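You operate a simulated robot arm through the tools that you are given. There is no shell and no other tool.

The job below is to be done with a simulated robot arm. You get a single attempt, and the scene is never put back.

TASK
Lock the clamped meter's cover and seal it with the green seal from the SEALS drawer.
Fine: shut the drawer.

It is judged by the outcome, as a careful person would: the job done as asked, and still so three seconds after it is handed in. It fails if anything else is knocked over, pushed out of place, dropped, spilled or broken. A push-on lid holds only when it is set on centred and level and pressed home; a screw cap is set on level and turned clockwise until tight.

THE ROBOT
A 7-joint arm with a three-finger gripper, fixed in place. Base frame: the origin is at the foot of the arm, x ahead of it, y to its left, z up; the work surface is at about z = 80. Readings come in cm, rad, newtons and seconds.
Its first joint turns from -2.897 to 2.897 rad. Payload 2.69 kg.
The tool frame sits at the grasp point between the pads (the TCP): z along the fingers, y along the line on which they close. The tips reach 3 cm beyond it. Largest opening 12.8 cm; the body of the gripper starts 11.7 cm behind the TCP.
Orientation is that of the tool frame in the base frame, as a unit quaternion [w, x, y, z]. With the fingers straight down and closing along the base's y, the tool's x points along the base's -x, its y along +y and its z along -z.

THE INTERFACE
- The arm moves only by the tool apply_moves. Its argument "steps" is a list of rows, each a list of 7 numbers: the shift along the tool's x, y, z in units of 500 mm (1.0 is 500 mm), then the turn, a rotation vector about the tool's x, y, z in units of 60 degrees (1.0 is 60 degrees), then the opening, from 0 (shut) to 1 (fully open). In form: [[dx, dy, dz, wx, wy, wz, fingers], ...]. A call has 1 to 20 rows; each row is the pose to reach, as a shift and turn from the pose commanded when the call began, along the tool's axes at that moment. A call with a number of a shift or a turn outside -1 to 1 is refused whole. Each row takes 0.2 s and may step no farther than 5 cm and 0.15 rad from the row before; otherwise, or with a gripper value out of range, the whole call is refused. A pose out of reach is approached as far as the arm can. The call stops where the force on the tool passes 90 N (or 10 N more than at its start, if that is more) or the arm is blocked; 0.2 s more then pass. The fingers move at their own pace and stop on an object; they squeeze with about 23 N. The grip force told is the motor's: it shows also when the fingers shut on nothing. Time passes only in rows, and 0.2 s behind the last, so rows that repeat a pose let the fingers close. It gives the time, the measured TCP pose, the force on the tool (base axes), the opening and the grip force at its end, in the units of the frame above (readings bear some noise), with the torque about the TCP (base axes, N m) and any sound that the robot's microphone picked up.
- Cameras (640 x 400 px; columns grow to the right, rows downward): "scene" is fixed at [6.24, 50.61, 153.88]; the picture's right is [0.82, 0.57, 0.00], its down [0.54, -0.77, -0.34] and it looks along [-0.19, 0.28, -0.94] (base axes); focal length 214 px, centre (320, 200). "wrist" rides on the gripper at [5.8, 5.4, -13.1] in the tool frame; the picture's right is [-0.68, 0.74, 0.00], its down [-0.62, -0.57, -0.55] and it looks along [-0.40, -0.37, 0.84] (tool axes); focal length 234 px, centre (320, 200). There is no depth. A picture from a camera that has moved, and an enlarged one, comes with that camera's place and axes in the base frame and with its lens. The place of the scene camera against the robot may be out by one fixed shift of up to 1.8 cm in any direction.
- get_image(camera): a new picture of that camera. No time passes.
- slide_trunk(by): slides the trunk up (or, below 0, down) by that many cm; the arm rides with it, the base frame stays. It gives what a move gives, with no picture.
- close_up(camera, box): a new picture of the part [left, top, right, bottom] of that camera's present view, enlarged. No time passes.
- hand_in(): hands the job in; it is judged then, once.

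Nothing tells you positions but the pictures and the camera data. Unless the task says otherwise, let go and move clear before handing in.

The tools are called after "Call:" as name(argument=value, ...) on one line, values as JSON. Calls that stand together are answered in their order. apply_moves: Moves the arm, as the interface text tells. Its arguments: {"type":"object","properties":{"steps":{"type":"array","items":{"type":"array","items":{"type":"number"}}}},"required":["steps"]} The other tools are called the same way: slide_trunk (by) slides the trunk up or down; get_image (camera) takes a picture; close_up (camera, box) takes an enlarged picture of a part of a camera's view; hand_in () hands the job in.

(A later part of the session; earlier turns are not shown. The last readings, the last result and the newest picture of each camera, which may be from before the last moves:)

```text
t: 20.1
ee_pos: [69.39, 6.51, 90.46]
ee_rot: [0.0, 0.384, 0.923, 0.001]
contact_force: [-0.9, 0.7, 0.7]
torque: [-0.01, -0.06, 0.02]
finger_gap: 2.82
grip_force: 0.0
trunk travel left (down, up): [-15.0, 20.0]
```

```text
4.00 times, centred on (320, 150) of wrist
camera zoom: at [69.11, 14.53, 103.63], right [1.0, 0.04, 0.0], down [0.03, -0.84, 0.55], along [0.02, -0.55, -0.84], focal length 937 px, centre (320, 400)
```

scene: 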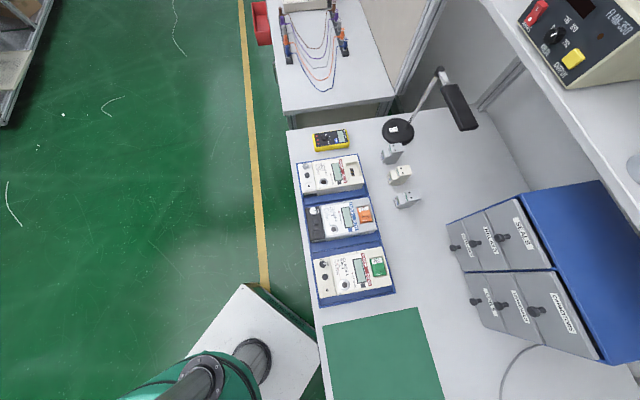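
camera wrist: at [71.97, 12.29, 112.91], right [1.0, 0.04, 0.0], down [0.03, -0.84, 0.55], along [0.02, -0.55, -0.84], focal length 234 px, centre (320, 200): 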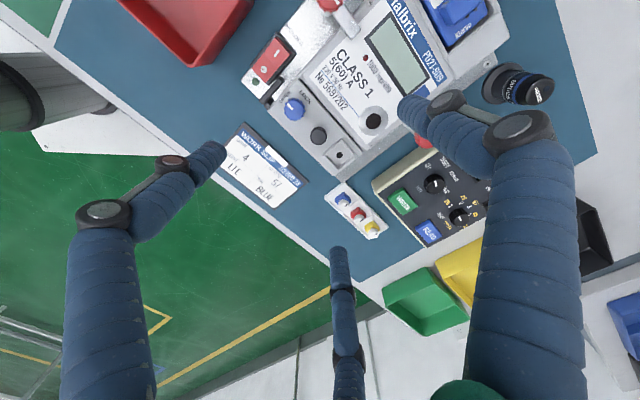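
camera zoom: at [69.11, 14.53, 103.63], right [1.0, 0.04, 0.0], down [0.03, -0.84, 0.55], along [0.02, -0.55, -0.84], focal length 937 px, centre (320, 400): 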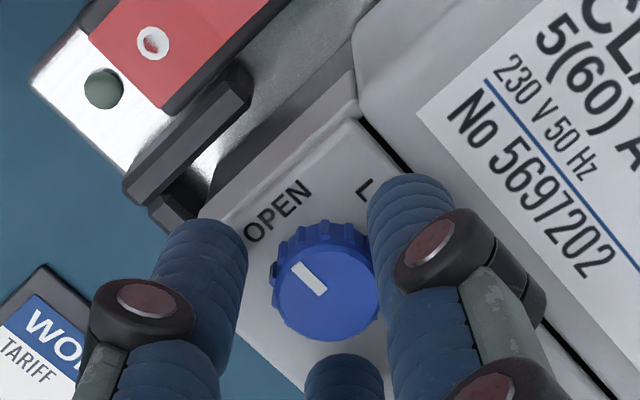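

Centred well; tips are about level with the knob's top. I'll lower 0.4 cm more in tiny steps.

Call:
apply_moves(steps=[[0, 0, 0.002, 0, 0, 0, 0.22], [0, 0, 0.004, 0, 0, 0, 0.22], [0, 0, 0.006, 0, 0, 0, 0.22], [0, 0, 0.008, 0, 0, 0, 0.22]])

Call:
close_up(camera="wrist", box=[240, 100, 400, 200])

```text
t: 21.1
ee_pos: [69.49, 6.49, 90.15]
ee_rot: [0.0, 0.383, 0.924, 0.001]
contact_force: [-0.7, -0.2, 0.1]
torque: [-0.01, -0.02, 0.02]
finger_gap: 2.84
grip_force: 0.0
trunk travel left (down, up): [-15.0, 20.0]
```

```text
4.00 times, centred on (320, 150) of wrist
camera zoom: at [69.07, 14.44, 103.25], right [1.0, 0.04, 0.0], down [0.03, -0.84, 0.55], along [0.02, -0.55, -0.84], focal length 937 px, centre (320, 400)
```

zoom: 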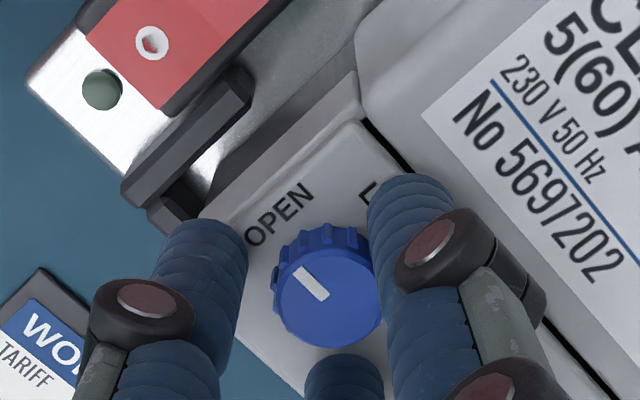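

No contact yet at tip height ≈87.1. I'll close on the knob and read the gap.

Call:
apply_moves(steps=[[0, 0, 0, 0, 0, 0, 0], [0, 0, 0, 0, 0, 0, 0], [0, 0, 0, 0, 0, 0, 0]])

Call:
close_up(camera="wrist", box=[240, 100, 400, 200])

```text
t: 21.9
ee_pos: [69.56, 6.44, 90.23]
ee_rot: [0.0, 0.383, 0.924, 0.001]
contact_force: [-0.5, 0.1, -0.5]
torque: [-0.03, 0.03, -0.01]
finger_gap: 1.89
grip_force: 23.4
trunk travel left (down, up): [-15.0, 20.0]
```

```text
4.00 times, centred on (320, 150) of wrist
camera zoom: at [69.06, 14.45, 103.24], right [1.0, 0.04, 0.0], down [0.03, -0.84, 0.55], along [0.02, -0.55, -0.84], focal length 937 px, centre (320, 400)
```

zoom: 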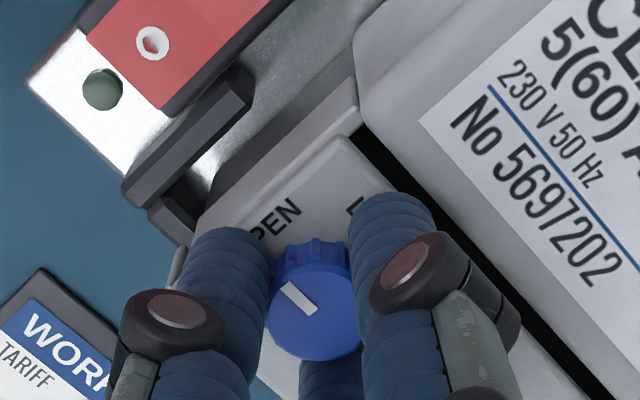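

The knob is gripped (1.89 cm), but gripping drew the loose cover left a little; I'll ease it back to its stop while holding the knob, before turning.

Call:
apply_moves(steps=[[0, 0.001, 0, 0, 0, 0, 0], [0, 0.002, 0, 0, 0, 0, 0], [0, 0.003, 0, 0, 0, 0, 0], [0, 0.004, 0, 0, 0, 0, 0], [0, 0.005, 0, 0, 0, 0, 0]])

Call:
close_up(camera="wrist", box=[240, 100, 400, 200])

```text
t: 23.1
ee_pos: [69.6, 6.74, 90.18]
ee_rot: [0.0, 0.383, 0.924, 0.0]
contact_force: [-2.3, -0.7, 0.6]
torque: [-0.12, 0.09, -0.07]
finger_gap: 1.89
grip_force: 23.1
trunk travel left (down, up): [-15.0, 20.0]
```

```text
4.00 times, centred on (320, 150) of wrist
camera zoom: at [69.26, 14.69, 103.24], right [1.0, 0.04, 0.0], down [0.03, -0.84, 0.55], along [0.02, -0.55, -0.84], focal length 937 px, centre (320, 400)
```

zoom: 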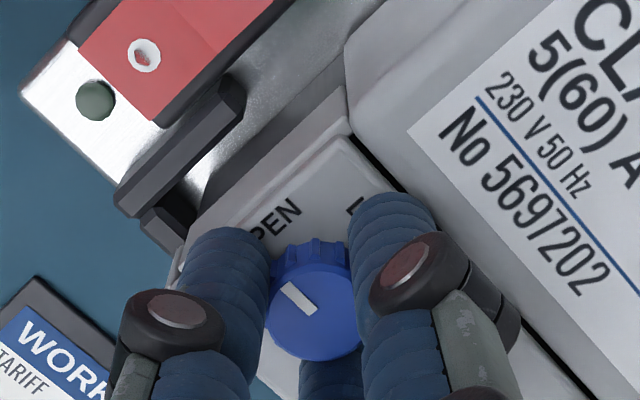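

Call:
apply_moves(steps=[[0, 0.001, 0, 0, 0, 0, 0], [0, 0.002, 0, 0, 0, 0, 0], [0, 0.002, 0, 0, 0, 0, 0]])

Call:
close_up(camera="wrist", box=[240, 100, 400, 200])

```text
t: 23.9
ee_pos: [69.65, 6.7, 90.17]
ee_rot: [0.0, 0.383, 0.924, 0.0]
contact_force: [-8.0, -1.8, 0.2]
torque: [-0.12, 0.4, -0.04]
finger_gap: 1.92
grip_force: 22.9
trunk travel left (down, up): [-15.0, 20.0]
```

```text
4.00 times, centred on (320, 150) of wrist
camera zoom: at [69.3, 14.74, 103.28], right [1.0, 0.04, 0.0], down [0.03, -0.84, 0.55], along [0.02, -0.55, -0.84], focal length 937 px, centre (320, 400)
```

zoom: 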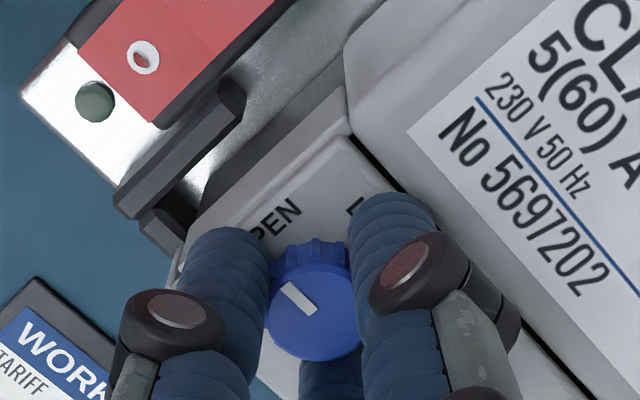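

Firm stop felt with the cover shut. Now I'll turn the knob clockwise, first half.

Call:
apply_moves(steps=[[0, 0, 0, 0, 0, 0.125, 0], [0, 0, 0, 0, 0, 0.25, 0], [0, 0, 0, 0, 0, 0.375, 0], [0, 0, 0, 0, 0, 0.5, 0], [0, 0, 0, 0, 0, 0.625, 0], [0, 0, 0, 0, 0, 0.75, 0]])

Call:
close_up(camera="wrist", box=[240, 80, 400, 200])

```text
t: 25.3
ee_pos: [69.59, 6.78, 90.11]
ee_rot: [0.001, 0.708, 0.706, 0.001]
contact_force: [-3.0, -0.6, -0.1]
torque: [-0.12, 0.23, -0.01]
finger_gap: 1.93
grip_force: 23.4
trunk travel left (down, up): [-15.0, 20.0]
```

```text
3.33 times, centred on (320, 140) of wrist
camera zoom: at [74.97, 12.67, 103.28], right [0.73, -0.68, 0.0], down [-0.57, -0.61, 0.55], along [-0.37, -0.4, -0.84], focal length 781 px, centre (320, 400)
```

zoom: 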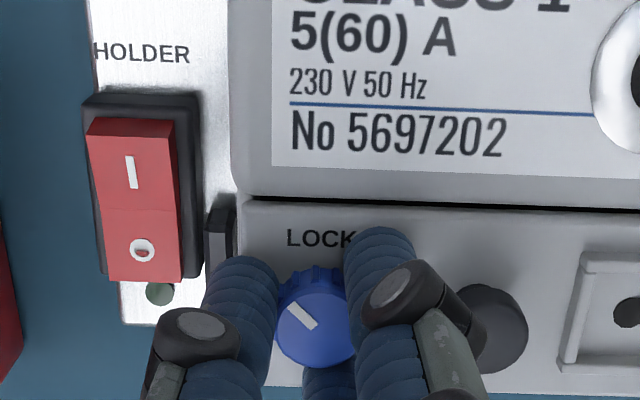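

The knob is turning with the fingers; its mark is now half way. Second half of the turn.

Call:
apply_moves(steps=[[0, 0, 0, 0, 0, 0.125, 0], [0, 0, 0, 0, 0, 0.25, 0], [0, 0, 0, 0, 0, 0.375, 0], [0, 0, 0, 0, 0, 0.5, 0], [0, 0, 0, 0, 0, 0.625, 0], [0, 0, 0, 0, 0, 0.75, 0]])

Call:
close_up(camera="wrist", box=[240, 80, 400, 200])

```text
t: 26.7
ee_pos: [69.69, 6.71, 90.07]
ee_rot: [0.0, 0.925, 0.381, 0.001]
contact_force: [-8.8, 0.6, 6.0]
torque: [0.18, 0.32, -0.03]
finger_gap: 1.88
grip_force: 22.5
trunk travel left (down, up): [-15.0, 20.0]
```

```text
3.33 times, centred on (320, 140) of wrist
camera zoom: at [77.52, 7.11, 103.25], right [0.04, -1.0, 0.0], down [-0.84, -0.03, 0.55], along [-0.55, -0.02, -0.84], focal length 781 px, centre (320, 400)
```

zoom: 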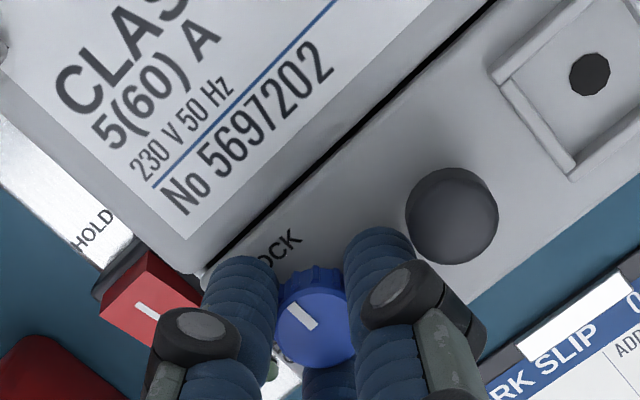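

The knob mark now points at LOCK. I'll open the fingers slightly and lift clear to inspect.

Call:
apply_moves(steps=[[0, 0, 0, 0, 0, 0, 0.185], [0, 0, 0, 0, 0, 0, 0.185], [0, 0, -0.02, 0, 0, 0, 0.185], [0, 0, -0.06, 0, 0, 0, 0.185], [0, 0, -0.12, 0, 0, 0, 0.3], [0, 0, -0.18, 0, 0, 0, 1], [0, 0, -0.18, 0, 0, 0, 1], [0, 0, -0.18, 0, 0, 0, 1]])

Call:
get_image(camera="wrist")

Call:
close_up(camera="wrist", box=[270, 90, 400, 180])

```text
t: 28.5
ee_pos: [69.47, 6.66, 99.12]
ee_rot: [0.0, 0.924, 0.383, 0.001]
contact_force: [0.1, 0.1, -0.8]
torque: [0.05, 0.02, 0.01]
finger_gap: 12.79
grip_force: 0.1
trunk travel left (down, up): [-15.0, 20.0]
```

```text
taken
camera wrist: at [77.4, 7.15, 112.29], right [0.04, -1.0, 0.0], down [-0.84, -0.04, 0.55], along [-0.55, -0.02, -0.84], focal length 234 px, centre (320, 200)
```

wrist: 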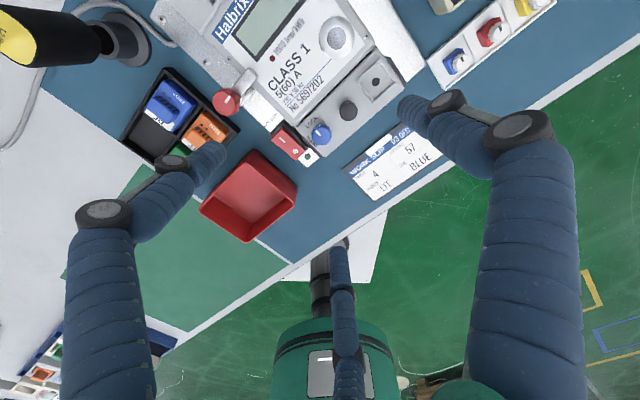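

```text
4.44 times, centred on (335, 135) of wrist
camera zoom: at [77.4, 7.15, 112.29], right [0.04, -1.0, 0.0], down [-0.84, -0.04, 0.55], along [-0.55, -0.02, -0.84], focal length 1041 px, centre (253, 489)
```

zoom: 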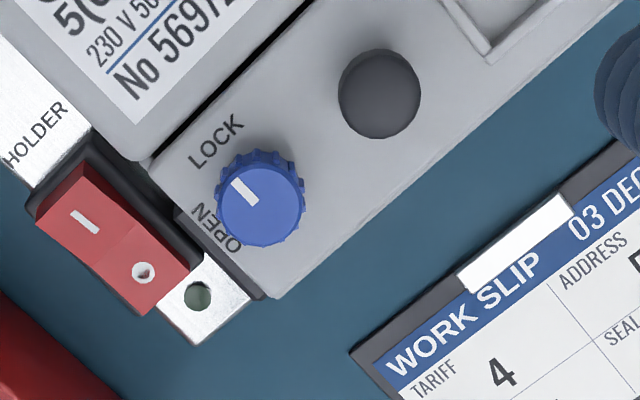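

The mark sits on LOCK. Now I'll check how the meter sits in its nest against the bracket on either end.

Call:
close_up(camera="wrist", box=[150, 0, 400, 150])

Call:
close_up(camera="wrist", box=[280, 40, 440, 160])

Call:
get_image(camera="scene")

```text
2.56 times, centred on (275, 75) of wrist
camera zoom: at [77.4, 7.15, 112.29], right [0.04, -1.0, 0.0], down [-0.84, -0.04, 0.55], along [-0.55, -0.02, -0.84], focal length 600 px, centre (435, 520)
```

zoom: 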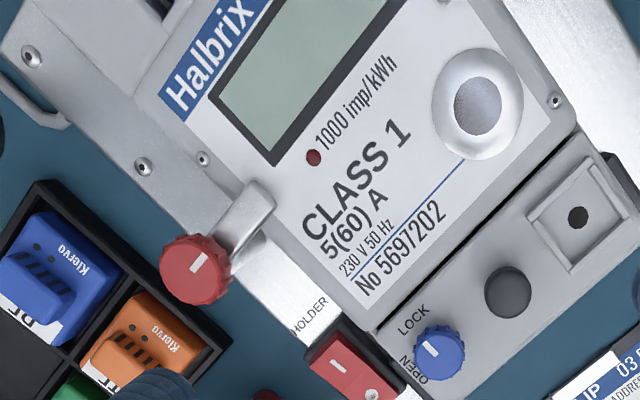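

```text
3.33 times, centred on (360, 100) of wrist
camera zoom: at [77.4, 7.15, 112.29], right [0.04, -1.0, 0.0], down [-0.84, -0.04, 0.55], along [-0.55, -0.02, -0.84], focal length 781 px, centre (187, 533)
```

zoom: 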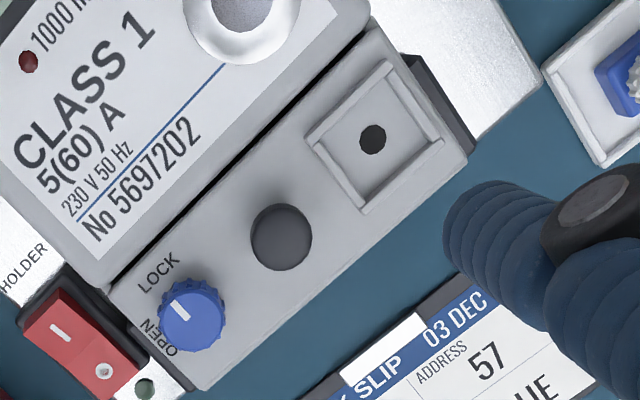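

```text
taken
```

scene: 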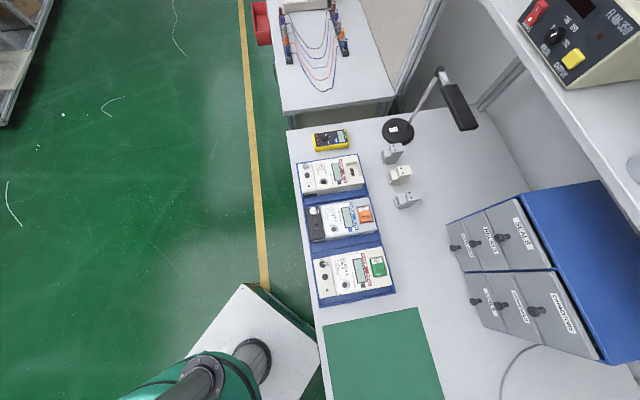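

The meter has shifted about 3 mm toward its right in the nest; with the cover locked I can draw it back by the handle, which also tests that the lock holds. Moving above the handle, fingers along the strip.

Call:
apply_moves(steps=[[0.001, 0.035, 0.02, 0, 0, 0, 0.24], [0.0021, 0.0737, 0.07, 0, 0, 0, 0.24], [0.0021, 0.0737, 0.124, 0, 0, 0, 0.24], [0.0021, 0.0737, 0.124, 0, 0, 0, 0.24], [0.0021, 0.0737, 0.124, 0, 0, 0, 0.24]])

Call:
close_up(camera="wrist", box=[240, 100, 400, 200])

```text
t: 29.7
ee_pos: [72.19, 4.43, 92.77]
ee_rot: [0.001, 0.925, 0.381, 0.001]
contact_force: [-0.1, -0.1, -0.6]
torque: [0.04, 0.0, -0.02]
finger_gap: 3.03
grip_force: 0.0
trunk travel left (down, up): [-15.0, 20.0]
```

```text
4.00 times, centred on (320, 150) of wrist
camera zoom: at [80.03, 4.79, 105.92], right [0.04, -1.0, 0.0], down [-0.84, -0.04, 0.55], along [-0.55, -0.02, -0.84], focal length 937 px, centre (320, 400)
```

zoom: 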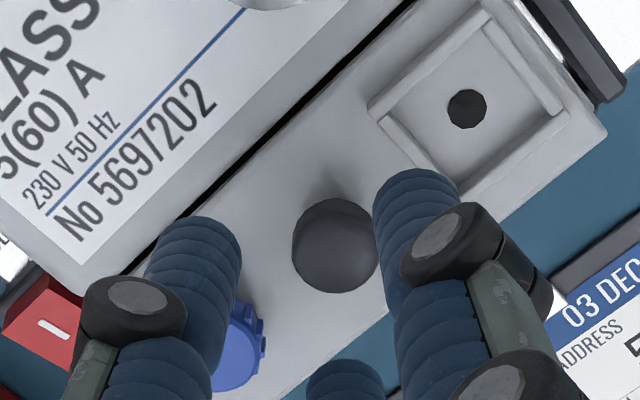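

Call:
apply_moves(steps=[[-0.0023, 0.0057, 0.0, 0, 0, 0, 0.24], [-0.0023, 0.0057, 0.012, 0, 0, 0, 0.24], [-0.0023, 0.0057, 0.022, 0, 0, 0, 0.24], [-0.0023, 0.0057, 0.03, 0, 0, 0, 0.24], [-0.0023, 0.0057, 0.037, 0, 0, 0, 0.24]])

Call:
close_up(camera="wrist", box=[240, 100, 400, 200])

```text
t: 30.9
ee_pos: [72.59, 4.05, 90.97]
ee_rot: [-0.001, 0.924, 0.383, 0.001]
contact_force: [-0.5, 0.2, -0.4]
torque: [0.04, 0.0, 0.02]
finger_gap: 3.1
grip_force: 0.1
trunk travel left (down, up): [-15.0, 20.0]
```

```text
4.00 times, centred on (320, 150) of wrist
camera zoom: at [80.43, 4.45, 104.1], right [0.04, -1.0, 0.0], down [-0.84, -0.04, 0.55], along [-0.55, -0.02, -0.84], focal length 937 px, centre (320, 400)
```

zoom: 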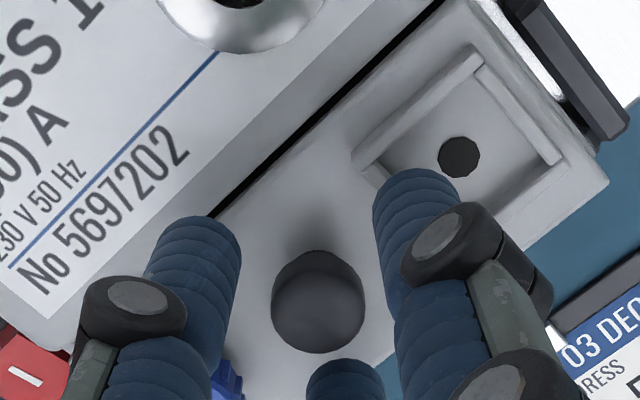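

Call:
apply_moves(steps=[[0, 0, 0, 0, 0, 0, 0], [0, 0, 0, 0, 0, 0, 0], [0, 0, 0, 0, 0, 0, 0]])

Call:
close_up(camera="wrist", box=[240, 80, 400, 180])

```text
t: 31.7
ee_pos: [72.26, 4.01, 91.06]
ee_rot: [-0.001, 0.924, 0.383, 0.0]
contact_force: [-18.3, -8.0, 0.7]
torque: [-0.29, 0.77, 0.24]
finger_gap: 1.8
grip_force: 22.9
trunk travel left (down, up): [-15.0, 20.0]
```

```text
4.00 times, centred on (320, 130) of wrist
camera zoom: at [80.29, 4.39, 104.08], right [0.04, -1.0, 0.0], down [-0.83, -0.04, 0.55], along [-0.55, -0.02, -0.84], focal length 937 px, centre (320, 480)
```

zoom: 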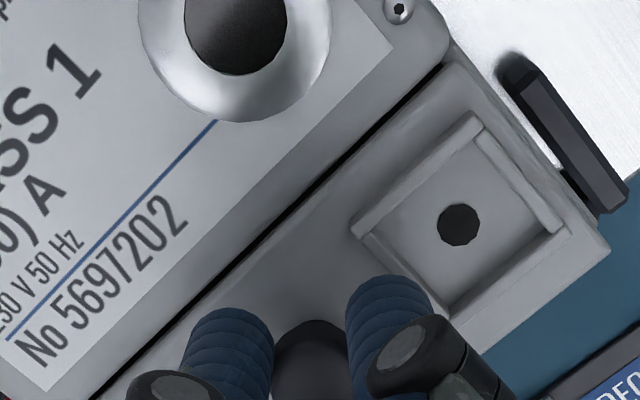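

Gripped. The off-centre grip is pressing the meter right, so I'll move left in small steps and watch both the force and the gap.

Call:
apply_moves(steps=[[-0.002, 0, 0, 0, 0, 0, 0], [-0.004, 0, 0, 0, 0, 0, 0], [-0.006, 0, 0, 0, 0, 0, 0], [-0.006, 0, 0, 0, 0, 0, 0]])

Call:
close_up(camera="wrist", box=[240, 80, 400, 180])

```text
t: 32.7
ee_pos: [72.36, 3.86, 91.04]
ee_rot: [0.0, 0.924, 0.383, 0.001]
contact_force: [-0.5, 3.3, 0.0]
torque: [0.18, -0.16, 0.09]
finger_gap: 1.75
grip_force: 22.8
trunk travel left (down, up): [-15.0, 20.0]
```

```text
4.00 times, centred on (320, 130) of wrist
camera zoom: at [80.27, 4.21, 104.25], right [0.04, -1.0, 0.0], down [-0.84, -0.04, 0.55], along [-0.55, -0.02, -0.84], focal length 937 px, centre (320, 480)
```

zoom: 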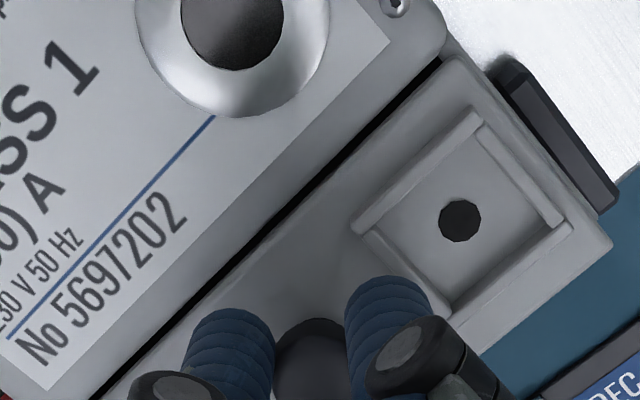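

Call:
apply_moves(steps=[[-0.002, 0, 0, 0, 0, 0, 0], [-0.004, 0, 0, 0, 0, 0, 0], [-0.006, 0, 0, 0, 0, 0, 0], [-0.006, 0, 0, 0, 0, 0, 0]])

Call:
close_up(camera="wrist", box=[240, 80, 400, 180])

```text
t: 33.7
ee_pos: [72.33, 3.46, 91.05]
ee_rot: [0.0, 0.924, 0.383, 0.001]
contact_force: [0.4, 2.1, 0.0]
torque: [0.09, -0.15, 0.07]
finger_gap: 1.72
grip_force: 23.2
trunk travel left (down, up): [-15.0, 20.0]
```

```text
4.00 times, centred on (320, 130) of wrist
camera zoom: at [80.03, 3.96, 104.13], right [0.04, -1.0, 0.0], down [-0.84, -0.04, 0.55], along [-0.55, -0.02, -0.84], focal length 937 px, centre (320, 480)
```

zoom: 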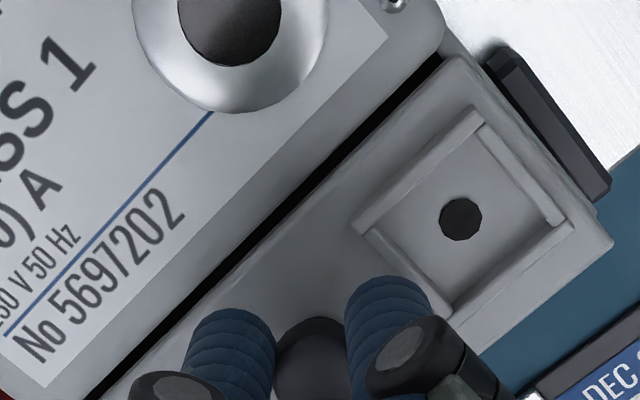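

The meter body followed the locked cover back to about its original place, so the lock holds; only a small slack remains. I'll ease the cover back to close that slack, then release.

Call:
apply_moves(steps=[[0.001, 0, 0, 0, 0, 0, 0], [0.002, 0, 0, 0, 0, 0, 0], [0.003, 0, 0, 0, 0, 0, 0], [0.003, 0, 0, 0, 0, 0, 0]])

Call:
close_up(camera="wrist", box=[240, 80, 400, 180])

```text
t: 34.7
ee_pos: [72.24, 3.63, 90.89]
ee_rot: [-0.001, 0.924, 0.383, 0.0]
contact_force: [-2.7, -1.3, -0.2]
torque: [-0.06, -0.17, 0.05]
finger_gap: 1.72
grip_force: 23.1
trunk travel left (down, up): [-15.0, 20.0]
```

```text
4.00 times, centred on (320, 130) of wrist
camera zoom: at [80.07, 4.04, 104.1], right [0.04, -1.0, 0.0], down [-0.84, -0.04, 0.55], along [-0.55, -0.02, -0.84], focal length 937 px, centre (320, 480)
```

zoom: 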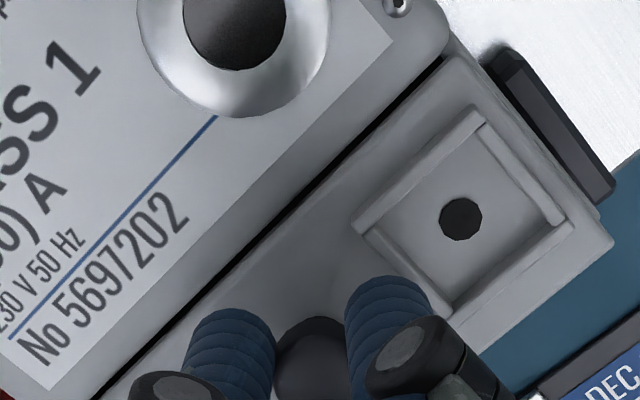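

The gap is closed again. Releasing and lifting away.

Call:
apply_moves(steps=[[0, 0, 0, 0, 0, 0, 0.22], [0, 0, 0, 0, 0, 0, 0.22], [0, 0, -0.03, 0, 0, 0, 0.22], [0, 0, -0.1, 0, 0, 0, 0.25], [0, 0, -0.18, 0, 0, 0, 1], [0, 0, -0.18, 0, 0, 0, 1], [0, 0, -0.18, 0, 0, 0, 1]])

Call:
close_up(camera="wrist", box=[220, 60, 420, 180])

Call:
close_up(camera="wrist", box=[120, 0, 440, 190])

```text
t: 36.3
ee_pos: [72.35, 3.74, 99.85]
ee_rot: [0.0, 0.924, 0.382, 0.001]
contact_force: [0.4, 0.4, 0.1]
torque: [-0.01, 0.0, 0.02]
finger_gap: 12.79
grip_force: 0.0
trunk travel left (down, up): [-15.0, 20.0]
```

```text
3.20 times, centred on (320, 120) of wrist
camera zoom: at [80.21, 4.22, 113.04], right [0.04, -1.0, 0.0], down [-0.84, -0.04, 0.55], along [-0.55, -0.02, -0.84], focal length 749 px, centre (320, 456)
```

zoom: 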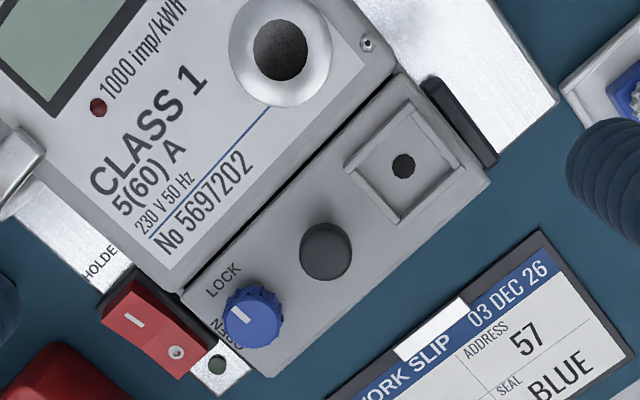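

```text
2.00 times, centred on (280, 95) of wrist
camera zoom: at [80.21, 4.22, 113.04], right [0.04, -1.0, 0.0], down [-0.84, -0.04, 0.55], along [-0.55, -0.02, -0.84], focal length 468 px, centre (400, 410)
```

zoom: 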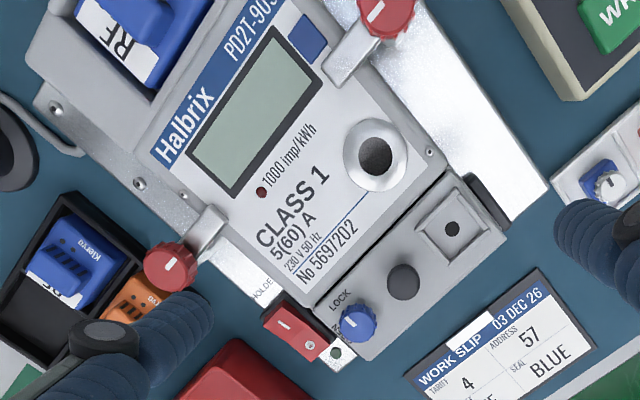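

The cover is locked and the meter is back in place; the socket hole is near (74.6, 1.3, 86.8). Next I'll lift and swing over toward the cabinet with the wrist turned so the camera faces the drawer fronts.

Call:
apply_moves(steps=[[0, 0, -0.06, 0, 0, -0.125, 1], [0, 0, -0.12, 0, 0, -0.25, 1], [0, 0, -0.18, 0, 0, -0.375, 1], [0, 0, -0.24, 0, 0, -0.5, 1], [0, 0, -0.3, 0, 0, -0.625, 1], [0, 0, -0.36, 0, 0, -0.75, 1], [0, 0, -0.42, 0, 0, -0.875, 1], [0, 0, -0.5, 0, 0, -1, 1]])

Call:
apply_moves(steps=[[0.073, -0.018, 0, 0, 0, -0.125, 1], [0.146, -0.035, 0, 0, 0, -0.25, 1], [0.218, -0.053, 0, 0, 0, -0.375, 1], [0.291, -0.07, 0, 0, 0, -0.5, 1], [0.364, -0.088, 0, 0, 0, -0.625, 1], [0.437, -0.106, 0, 0, 0, -0.75, 1], [0.509, -0.123, 0, 0, 0, -0.875, 1], [0.582, -0.141, 0, 0, 0, -1, 1]])

Call:
apply_moves(steps=[[0.043, 0.035, 0, 0, 0, -0.125, 1], [0.086, 0.07, 0, 0, 0, -0.25, 1], [0.129, 0.105, 0, 0, 0, -0.375, 1], [0.172, 0.14, 0, 0, 0, -0.5, 1], [0.215, 0.175, 0, 0, 0, -0.625, 1], [0.258, 0.21, 0, 0, 0, -0.75, 1], [0.301, 0.245, 0, 0, 0, -0.875, 1], [0.344, 0.28, 0, 0, 0, -1, 1]])

Call:
get_image(camera="wrist")

Call:
get_image(camera="scene")

```text
t: 38.1
ee_pos: [72.34, 3.84, 125.54]
ee_rot: [0.0, 0.608, 0.794, 0.0]
contact_force: [-0.4, 0.1, -0.5]
torque: [-0.01, -0.03, 0.02]
finger_gap: 12.78
grip_force: 0.0
trunk travel left (down, up): [-15.0, 20.0]
```

```text
t: 39.9
ee_pos: [57.86, 30.09, 124.95]
ee_rot: [0.001, 0.131, 0.991, 0.0]
contact_force: [-0.3, -0.1, -0.1]
torque: [0.01, -0.03, -0.01]
finger_gap: 12.81
grip_force: 0.0
trunk travel left (down, up): [-15.0, 20.0]
```

```text
t: 41.7
ee_pos: [44.75, 47.83, 125.03]
ee_rot: [0.001, -0.383, 0.924, 0.001]
contact_force: [0.6, 0.3, 0.0]
torque: [0.02, 0.03, -0.03]
finger_gap: 12.79
grip_force: 0.1
trunk travel left (down, up): [-15.0, 20.0]
```

```text
taken
camera wrist: at [36.83, 47.58, 138.06], right [-0.04, 1.0, 0.0], down [0.83, 0.04, 0.55], along [0.55, 0.02, -0.84], focal length 234 px, centre (320, 200)
```

wrist: 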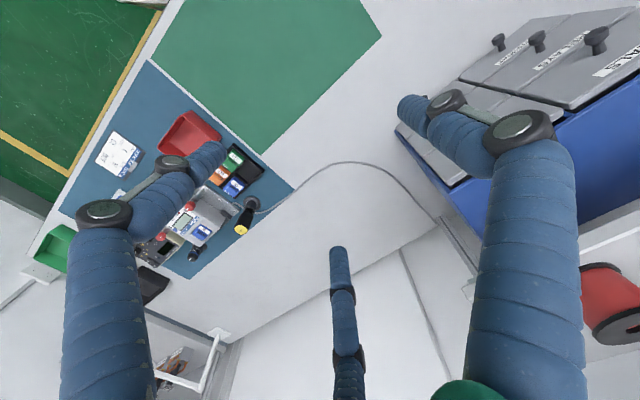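

```text
taken
```

scene: 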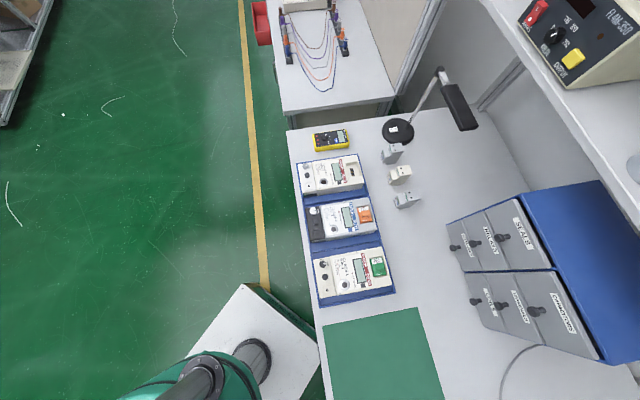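

The cabinet's drawers appear at the upper right of the wrist view. I'll turn another 45° to face them squarely.

Call:
apply_moves(steps=[[0, 0, 0, 0, 0, -0.125, 1], [0, 0, 0, 0, 0, -0.25, 1], [0, 0, 0, 0, 0, -0.375, 1], [0, 0, 0, 0, 0, -0.5, 1], [0, 0, 0, 0, 0, -0.625, 1], [0, 0, 0, 0, 0, -0.75, 1], [0, 0, 0, 0, 0, -0.75, 1]])

Call:
get_image(camera="wrist")

```text
t: 43.3
ee_pos: [45.02, 48.03, 125.06]
ee_rot: [-0.001, 0.707, -0.707, 0.0]
contact_force: [-0.1, 0.6, 0.6]
torque: [-0.02, -0.01, 0.02]
finger_gap: 12.76
grip_force: 0.1
trunk travel left (down, up): [-15.0, 20.0]
```

```text
taken
camera wrist: at [39.54, 42.19, 138.19], right [-0.74, 0.68, 0.0], down [0.56, 0.62, 0.55], along [0.37, 0.4, -0.84], focal length 234 px, centre (320, 200)
```

wrist: 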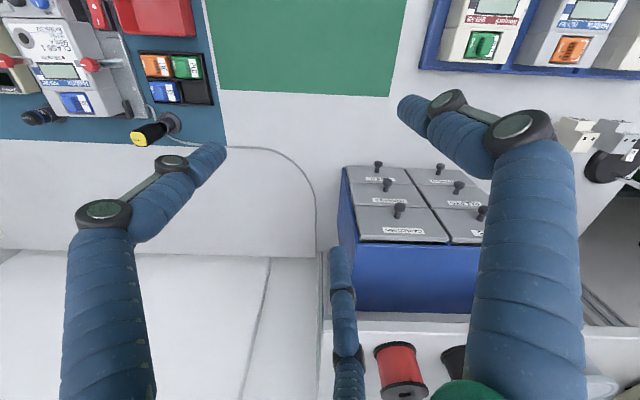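

Call:
close_up(camera="wrist", box=[330, 150, 510, 270])

Call:
close_up(camera="wrist", box=[320, 150, 640, 400])

```text
3.33 times, centred on (420, 210) of wrist
camera zoom: at [39.54, 42.19, 138.19], right [-0.74, 0.68, 0.0], down [0.56, 0.62, 0.55], along [0.37, 0.4, -0.84], focal length 781 px, centre (-13, 167)
```

zoom: 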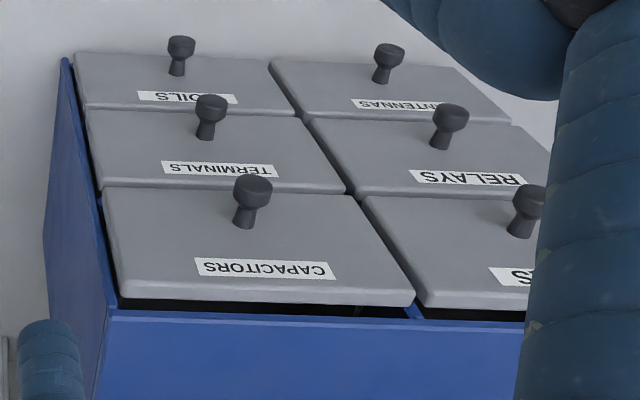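

```text
1.60 times, centred on (480, 275) of wrist
camera zoom: at [39.54, 42.19, 138.19], right [-0.74, 0.68, 0.0], down [0.56, 0.62, 0.55], along [0.37, 0.4, -0.84], focal length 375 px, centre (64, 80)
```

zoom: 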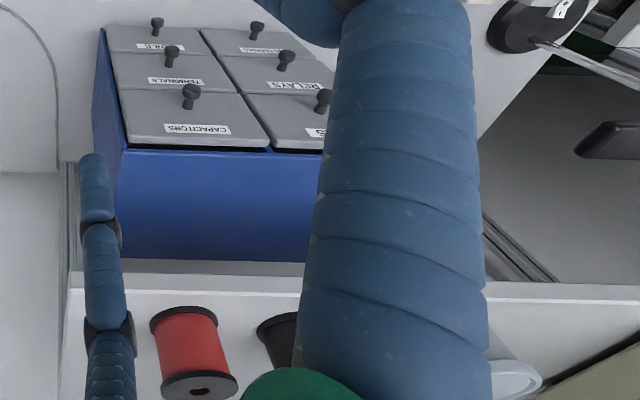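

I can see the whole cabinet now: fronts face the robot along (−0.7,−0.7), the SEALS knob at roughly (34, 85, 99). I'll move nearer for a clear, measured view of it.

Call:
apply_moves(steps=[[-0.04, 0.05, 0.033, 0, 0, 0, 1], [-0.08, 0.1, 0.067, 0, 0, 0, 1], [-0.12, 0.15, 0.1, 0, 0, 0, 1], [-0.16, 0.2, 0.133, 0, 0, 0, 1], [-0.2, 0.25, 0.167, 0, 0, 0, 1], [-0.24, 0.3, 0.2, 0, 0, 0, 1], [-0.24, 0.3, 0.2, 0, 0, 0, 1]])

Call:
get_image(camera="wrist")

```text
t: 44.9
ee_pos: [30.08, 60.3, 115.0]
ee_rot: [-0.001, 0.707, -0.707, 0.001]
contact_force: [-0.3, 0.2, 0.5]
torque: [0.02, -0.01, -0.02]
finger_gap: 12.83
grip_force: 0.0
trunk travel left (down, up): [-15.0, 20.0]
```

```text
taken
camera wrist: at [24.69, 54.42, 128.11], right [-0.74, 0.68, 0.0], down [0.57, 0.62, 0.55], along [0.37, 0.4, -0.84], focal length 234 px, centre (320, 200)
```

wrist: 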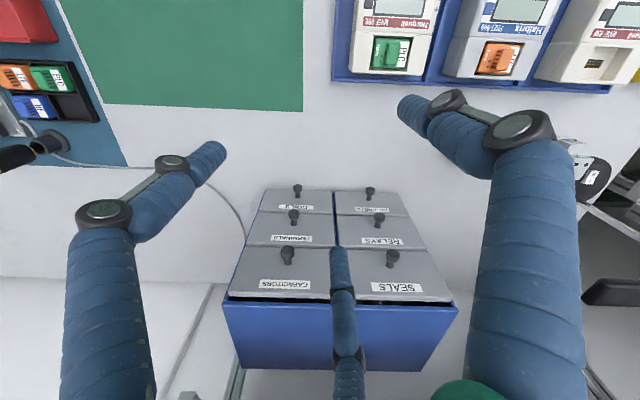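

Call:
close_up(camera="wrist", box=[330, 180, 460, 310])

Call:
close_up(camera="wrist", box=[220, 170, 460, 380])

```text
3.08 times, centred on (395, 245) of wrist
camera zoom: at [24.69, 54.42, 128.11], right [-0.74, 0.68, 0.0], down [0.57, 0.62, 0.55], along [0.37, 0.4, -0.84], focal length 720 px, centre (89, 62)
```

zoom: 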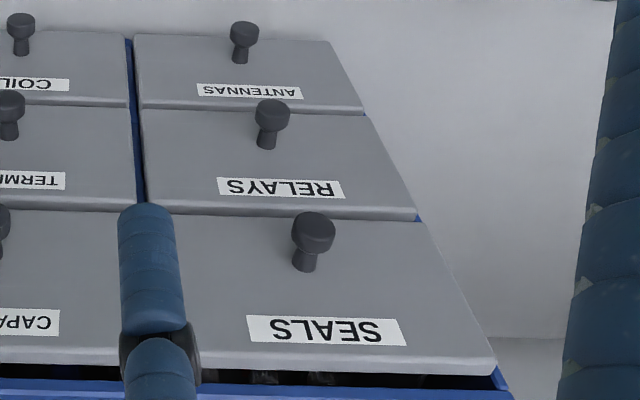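

```text
1.90 times, centred on (340, 275) of wrist
camera zoom: at [24.69, 54.42, 128.11], right [-0.74, 0.68, 0.0], down [0.57, 0.62, 0.55], along [0.37, 0.4, -0.84], focal length 446 px, centre (282, 57)
```

zoom: 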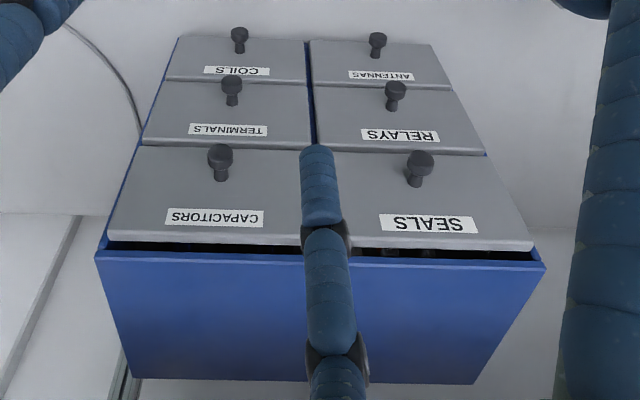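

Call:
close_up(camera="wrist", box=[200, 250, 640, 400])

Call:
close_up(camera="scene", box=[440, 60, 640, 260])

```text
1.45 times, centred on (420, 325) of wrist
camera zoom: at [24.69, 54.42, 128.11], right [-0.74, 0.68, 0.0], down [0.57, 0.62, 0.55], along [0.37, 0.4, -0.84], focal length 341 px, centre (174, 18)
```

zoom: 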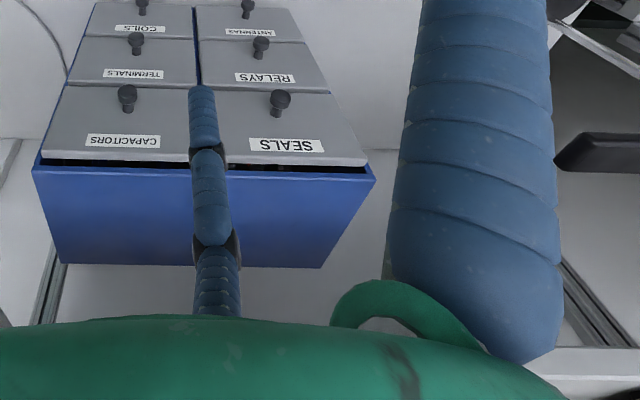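

```text
2.00 times, centred on (540, 160) of scene
camera zoom: at [6.24, 50.61, 153.88], right [0.82, 0.57, 0.0], down [0.54, -0.77, -0.34], along [-0.19, 0.28, -0.94], focal length 429 px, centre (-120, 280)
```

zoom: 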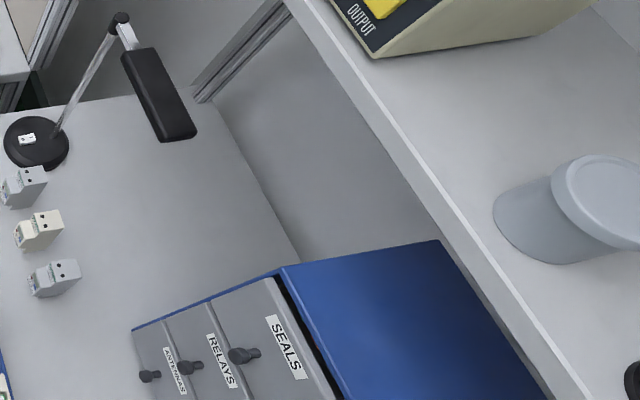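

The SEALS knob head is at about (34.4, 81.4, 103), sticking out about 2.6 cm along (−0.7,−0.7) from its front. I'll grip it with the tool laid horizontal, so I turn the wrist to line up and then tilt the tool up to level here in free space.

Call:
apply_moves(steps=[[0, 0, 0, 0, 0, 0.125, 1], [0, 0, 0, 0, 0, 0.25, 1], [0, 0, 0, 0, 0, 0.375, 1], [0, 0, 0, 0, 0, 0.5, 1], [0, 0, 0, 0, 0, 0.625, 1], [0, 0, 0, 0, 0, 0.75, 1], [0, 0, 0, 0, 0, 0.75, 1]])

Call:
apply_moves(steps=[[0, 0, 0, 0, -0.125, 0, 0.5], [0, 0, 0, 0, -0.25, 0, 0.5], [0, 0, 0, 0, -0.375, 0, 0.5], [0, 0, 0, 0, -0.5, 0, 0.5], [0, 0, 0, 0, -0.625, 0, 0.5], [0, 0, 0, 0, -0.75, 0, 0.5], [0, 0, 0, 0, -0.75, 0, 0.5]])

Call:
get_image(camera="wrist")

Call:
get_image(camera="scene")

```text
t: 46.5
ee_pos: [29.86, 60.03, 115.07]
ee_rot: [0.001, -0.382, 0.924, 0.0]
contact_force: [0.6, 0.2, -0.4]
torque: [0.02, 0.03, 0.0]
finger_gap: 12.8
grip_force: 0.0
trunk travel left (down, up): [-15.0, 20.0]
```

```text
t: 48.1
ee_pos: [29.87, 60.13, 115.07]
ee_rot: [0.355, -0.352, 0.854, 0.145]
contact_force: [0.2, 0.3, 0.6]
torque: [0.01, -0.01, 0.0]
finger_gap: 6.41
grip_force: 0.0
trunk travel left (down, up): [-15.0, 20.0]
```

```text
taken
camera wrist: at [16.54, 54.45, 120.14], right [-0.18, 0.86, 0.48], down [0.43, -0.37, 0.82], along [0.88, 0.36, -0.3], focal length 234 px, centre (320, 200)
```

wrist: 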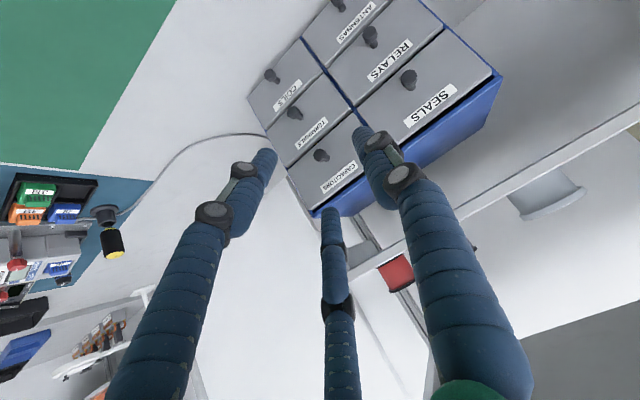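

```text
taken
```

scene: 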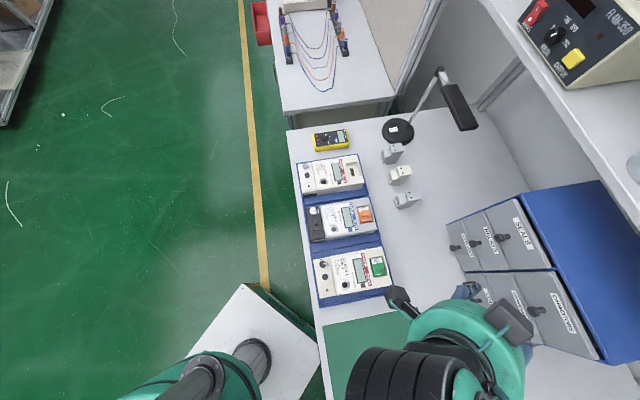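

The tilt works well and this view agrees with the knob at about (34.5, 81.3, 103.2). Completing the tilt to level.

Call:
apply_moves(steps=[[0, 0, 0, 0, -0.125, 0, 0.3], [0, 0, 0, 0, -0.25, 0, 0.3], [0, 0, 0, 0, -0.375, 0, 0.3], [0, 0, 0, 0, -0.5, 0, 0.3], [0, 0, 0, 0, -0.625, 0, 0.3], [0, 0, 0, 0, -0.75, 0, 0.3], [0, 0, 0, 0, -0.75, 0, 0.3]])

Call:
get_image(camera="wrist")

Call:
get_image(camera="scene")

```text
t: 49.7
ee_pos: [29.83, 60.04, 114.94]
ee_rot: [0.654, -0.27, 0.653, 0.27]
contact_force: [0.0, 0.1, -0.1]
torque: [0.03, -0.04, -0.05]
finger_gap: 3.82
grip_force: 0.0
trunk travel left (down, up): [-15.0, 20.0]
```

```text
taken
camera wrist: at [16.77, 54.58, 109.1], right [-0.52, 0.52, 0.68], down [0.01, -0.79, 0.61], along [0.85, 0.33, 0.41], focal length 234 px, centre (320, 200)
```

wrist: 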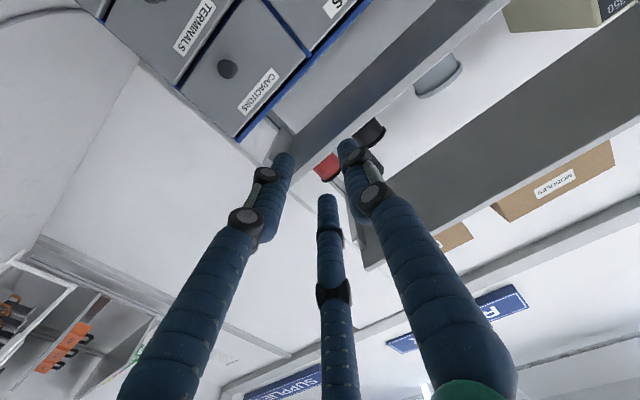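

```text
taken
```

scene: 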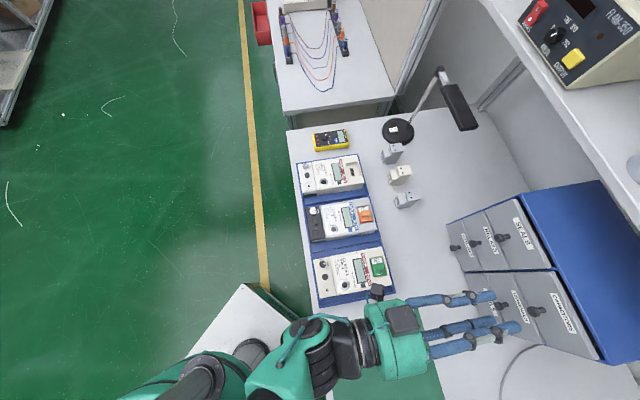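

The tool is level and the scene camera can now see the hand. I'll move to a spot about 6 cm short of the SEALS knob, in line with it.

Call:
apply_moves(steps=[[0.039, 0.039, 0.031, 0, 0, 0, 0.4], [0.078, 0.079, 0.062, 0, 0, 0, 0.4], [0.117, 0.118, 0.093, 0, 0, 0, 0.4], [0.157, 0.157, 0.125, 0, 0, 0, 0.4], [0.196, 0.197, 0.156, 0, 0, 0, 0.4], [0.2348, 0.236, 0.187, 0, 0, 0, 0.4], [0.2348, 0.236, 0.187, 0, 0, 0, 0.4]])

Call:
get_image(camera="wrist")

Call:
close_up(camera="scene", box=[400, 180, 600, 305])

```text
t: 51.3
ee_pos: [28.77, 75.05, 103.59]
ee_rot: [0.657, -0.265, 0.652, 0.271]
contact_force: [0.0, 0.9, -0.4]
torque: [0.02, -0.01, -0.03]
finger_gap: 5.12
grip_force: 0.1
trunk travel left (down, up): [-15.0, 20.0]
```

```text
taken
camera wrist: at [15.69, 69.79, 97.76], right [-0.52, 0.52, 0.68], down [0.0, -0.79, 0.61], along [0.86, 0.32, 0.41], focal length 234 px, centre (320, 200)
```

wrist: 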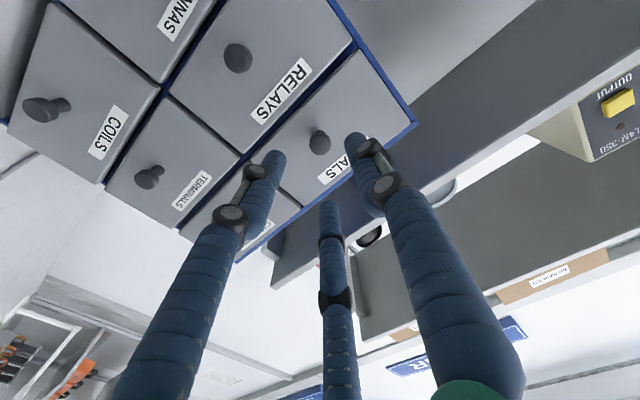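

```text
3.20 times, centred on (500, 242) of scene
camera zoom: at [6.24, 50.61, 153.88], right [0.82, 0.57, 0.0], down [0.54, -0.77, -0.34], along [-0.19, 0.28, -0.94], focal length 686 px, centre (-256, 64)
```

zoom: 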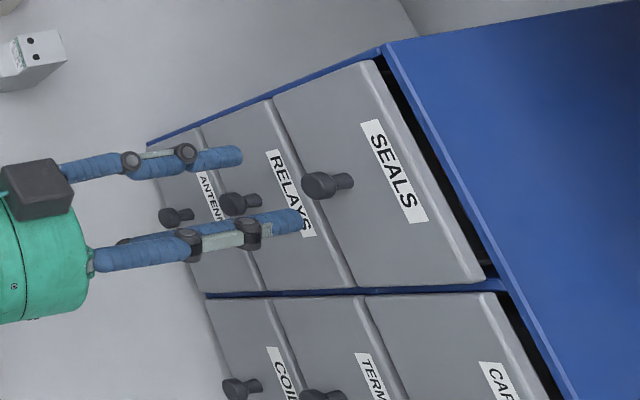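

Call:
close_up(camera="wrist", box=[270, 110, 370, 180])

```text
5.71 times, centred on (320, 145) of wrist
camera zoom: at [15.69, 69.79, 97.76], right [-0.52, 0.52, 0.68], down [0.0, -0.79, 0.61], along [0.86, 0.32, 0.41], focal length 1338 px, centre (320, 514)
```

zoom: 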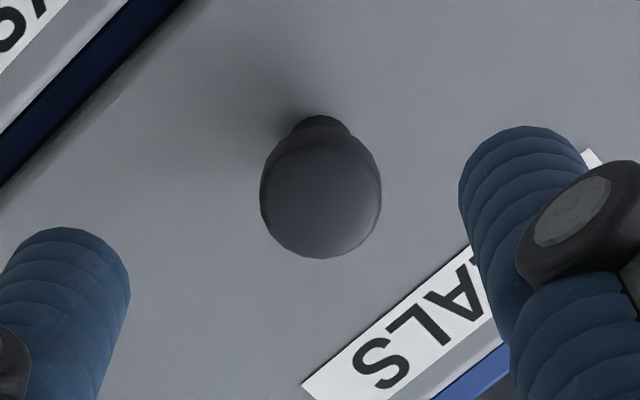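

The knob sits exactly on the tool axis. I'll advance 7 cm so the fingers surround the knob head.

Call:
apply_moves(steps=[[0, 0, 0.04, 0, 0, 0, 0.4], [0, 0, 0.08, 0, 0, 0, 0.4], [0, 0, 0.11, 0, 0, 0, 0.4], [0, 0, 0.14, 0, 0, 0, 0.4], [0, 0, 0.14, 0, 0, 0, 0.4]])

Call:
close_up(camera="wrist", box=[240, 110, 400, 210])

Call:
close_up(camera="scene", box=[420, 180, 580, 280])

```text
t: 52.5
ee_pos: [32.99, 79.95, 103.27]
ee_rot: [0.654, -0.271, 0.653, 0.27]
contact_force: [-0.9, -0.6, 0.3]
torque: [0.03, -0.03, 0.02]
finger_gap: 5.12
grip_force: 0.1
trunk travel left (down, up): [-15.0, 20.0]
```

```text
4.00 times, centred on (320, 160) of wrist
camera zoom: at [19.93, 74.56, 97.35], right [-0.52, 0.52, 0.68], down [0.01, -0.79, 0.62], along [0.85, 0.33, 0.41], focal length 937 px, centre (320, 360)
```

zoom: 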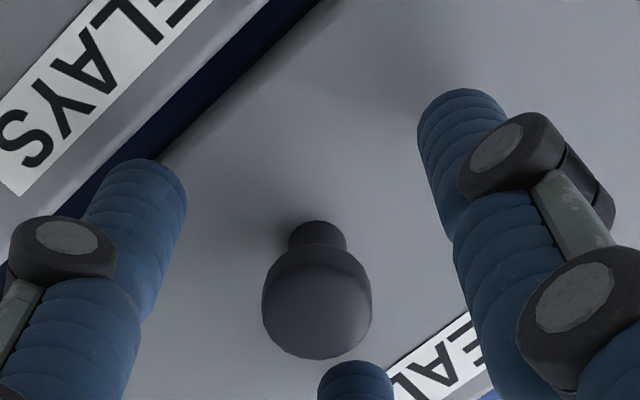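

```text
4.00 times, centred on (500, 230) of scene
camera zoom: at [6.24, 50.61, 153.88], right [0.82, 0.57, 0.0], down [0.54, -0.77, -0.34], along [-0.19, 0.28, -0.94], focal length 858 px, centre (-400, 80)
```

zoom: 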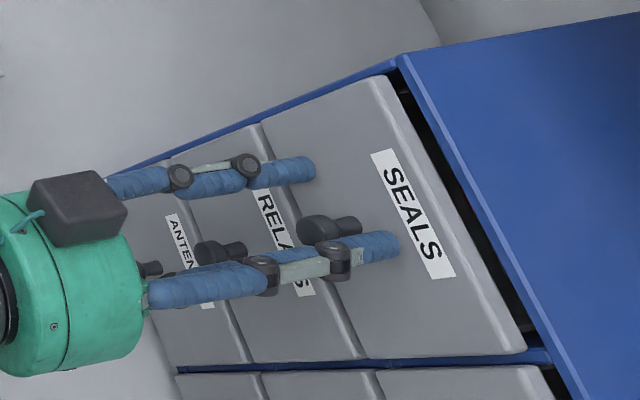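

The head is between the pads with the tips about 0.5 cm short of the front. Gripping now.

Call:
apply_moves(steps=[[0, 0, 0, 0, 0, 0, 0], [0, 0, 0, 0, 0, 0, 0], [0, 0, 0, 0, 0, 0, 0]])

Call:
close_up(camera="wrist", box=[240, 110, 400, 210])

```text
t: 53.3
ee_pos: [33.14, 79.88, 103.5]
ee_rot: [0.655, -0.268, 0.652, 0.271]
contact_force: [12.7, -10.8, 17.1]
torque: [0.12, -0.59, -0.76]
finger_gap: 2.08
grip_force: 22.9
trunk travel left (down, up): [-15.0, 20.0]
```

```text
4.00 times, centred on (320, 160) of wrist
camera zoom: at [20.04, 74.51, 97.61], right [-0.52, 0.52, 0.68], down [0.01, -0.79, 0.61], along [0.85, 0.32, 0.41], focal length 937 px, centre (320, 360)
```

zoom: 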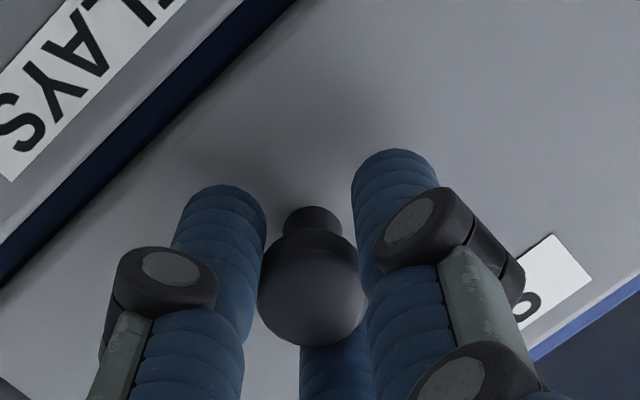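

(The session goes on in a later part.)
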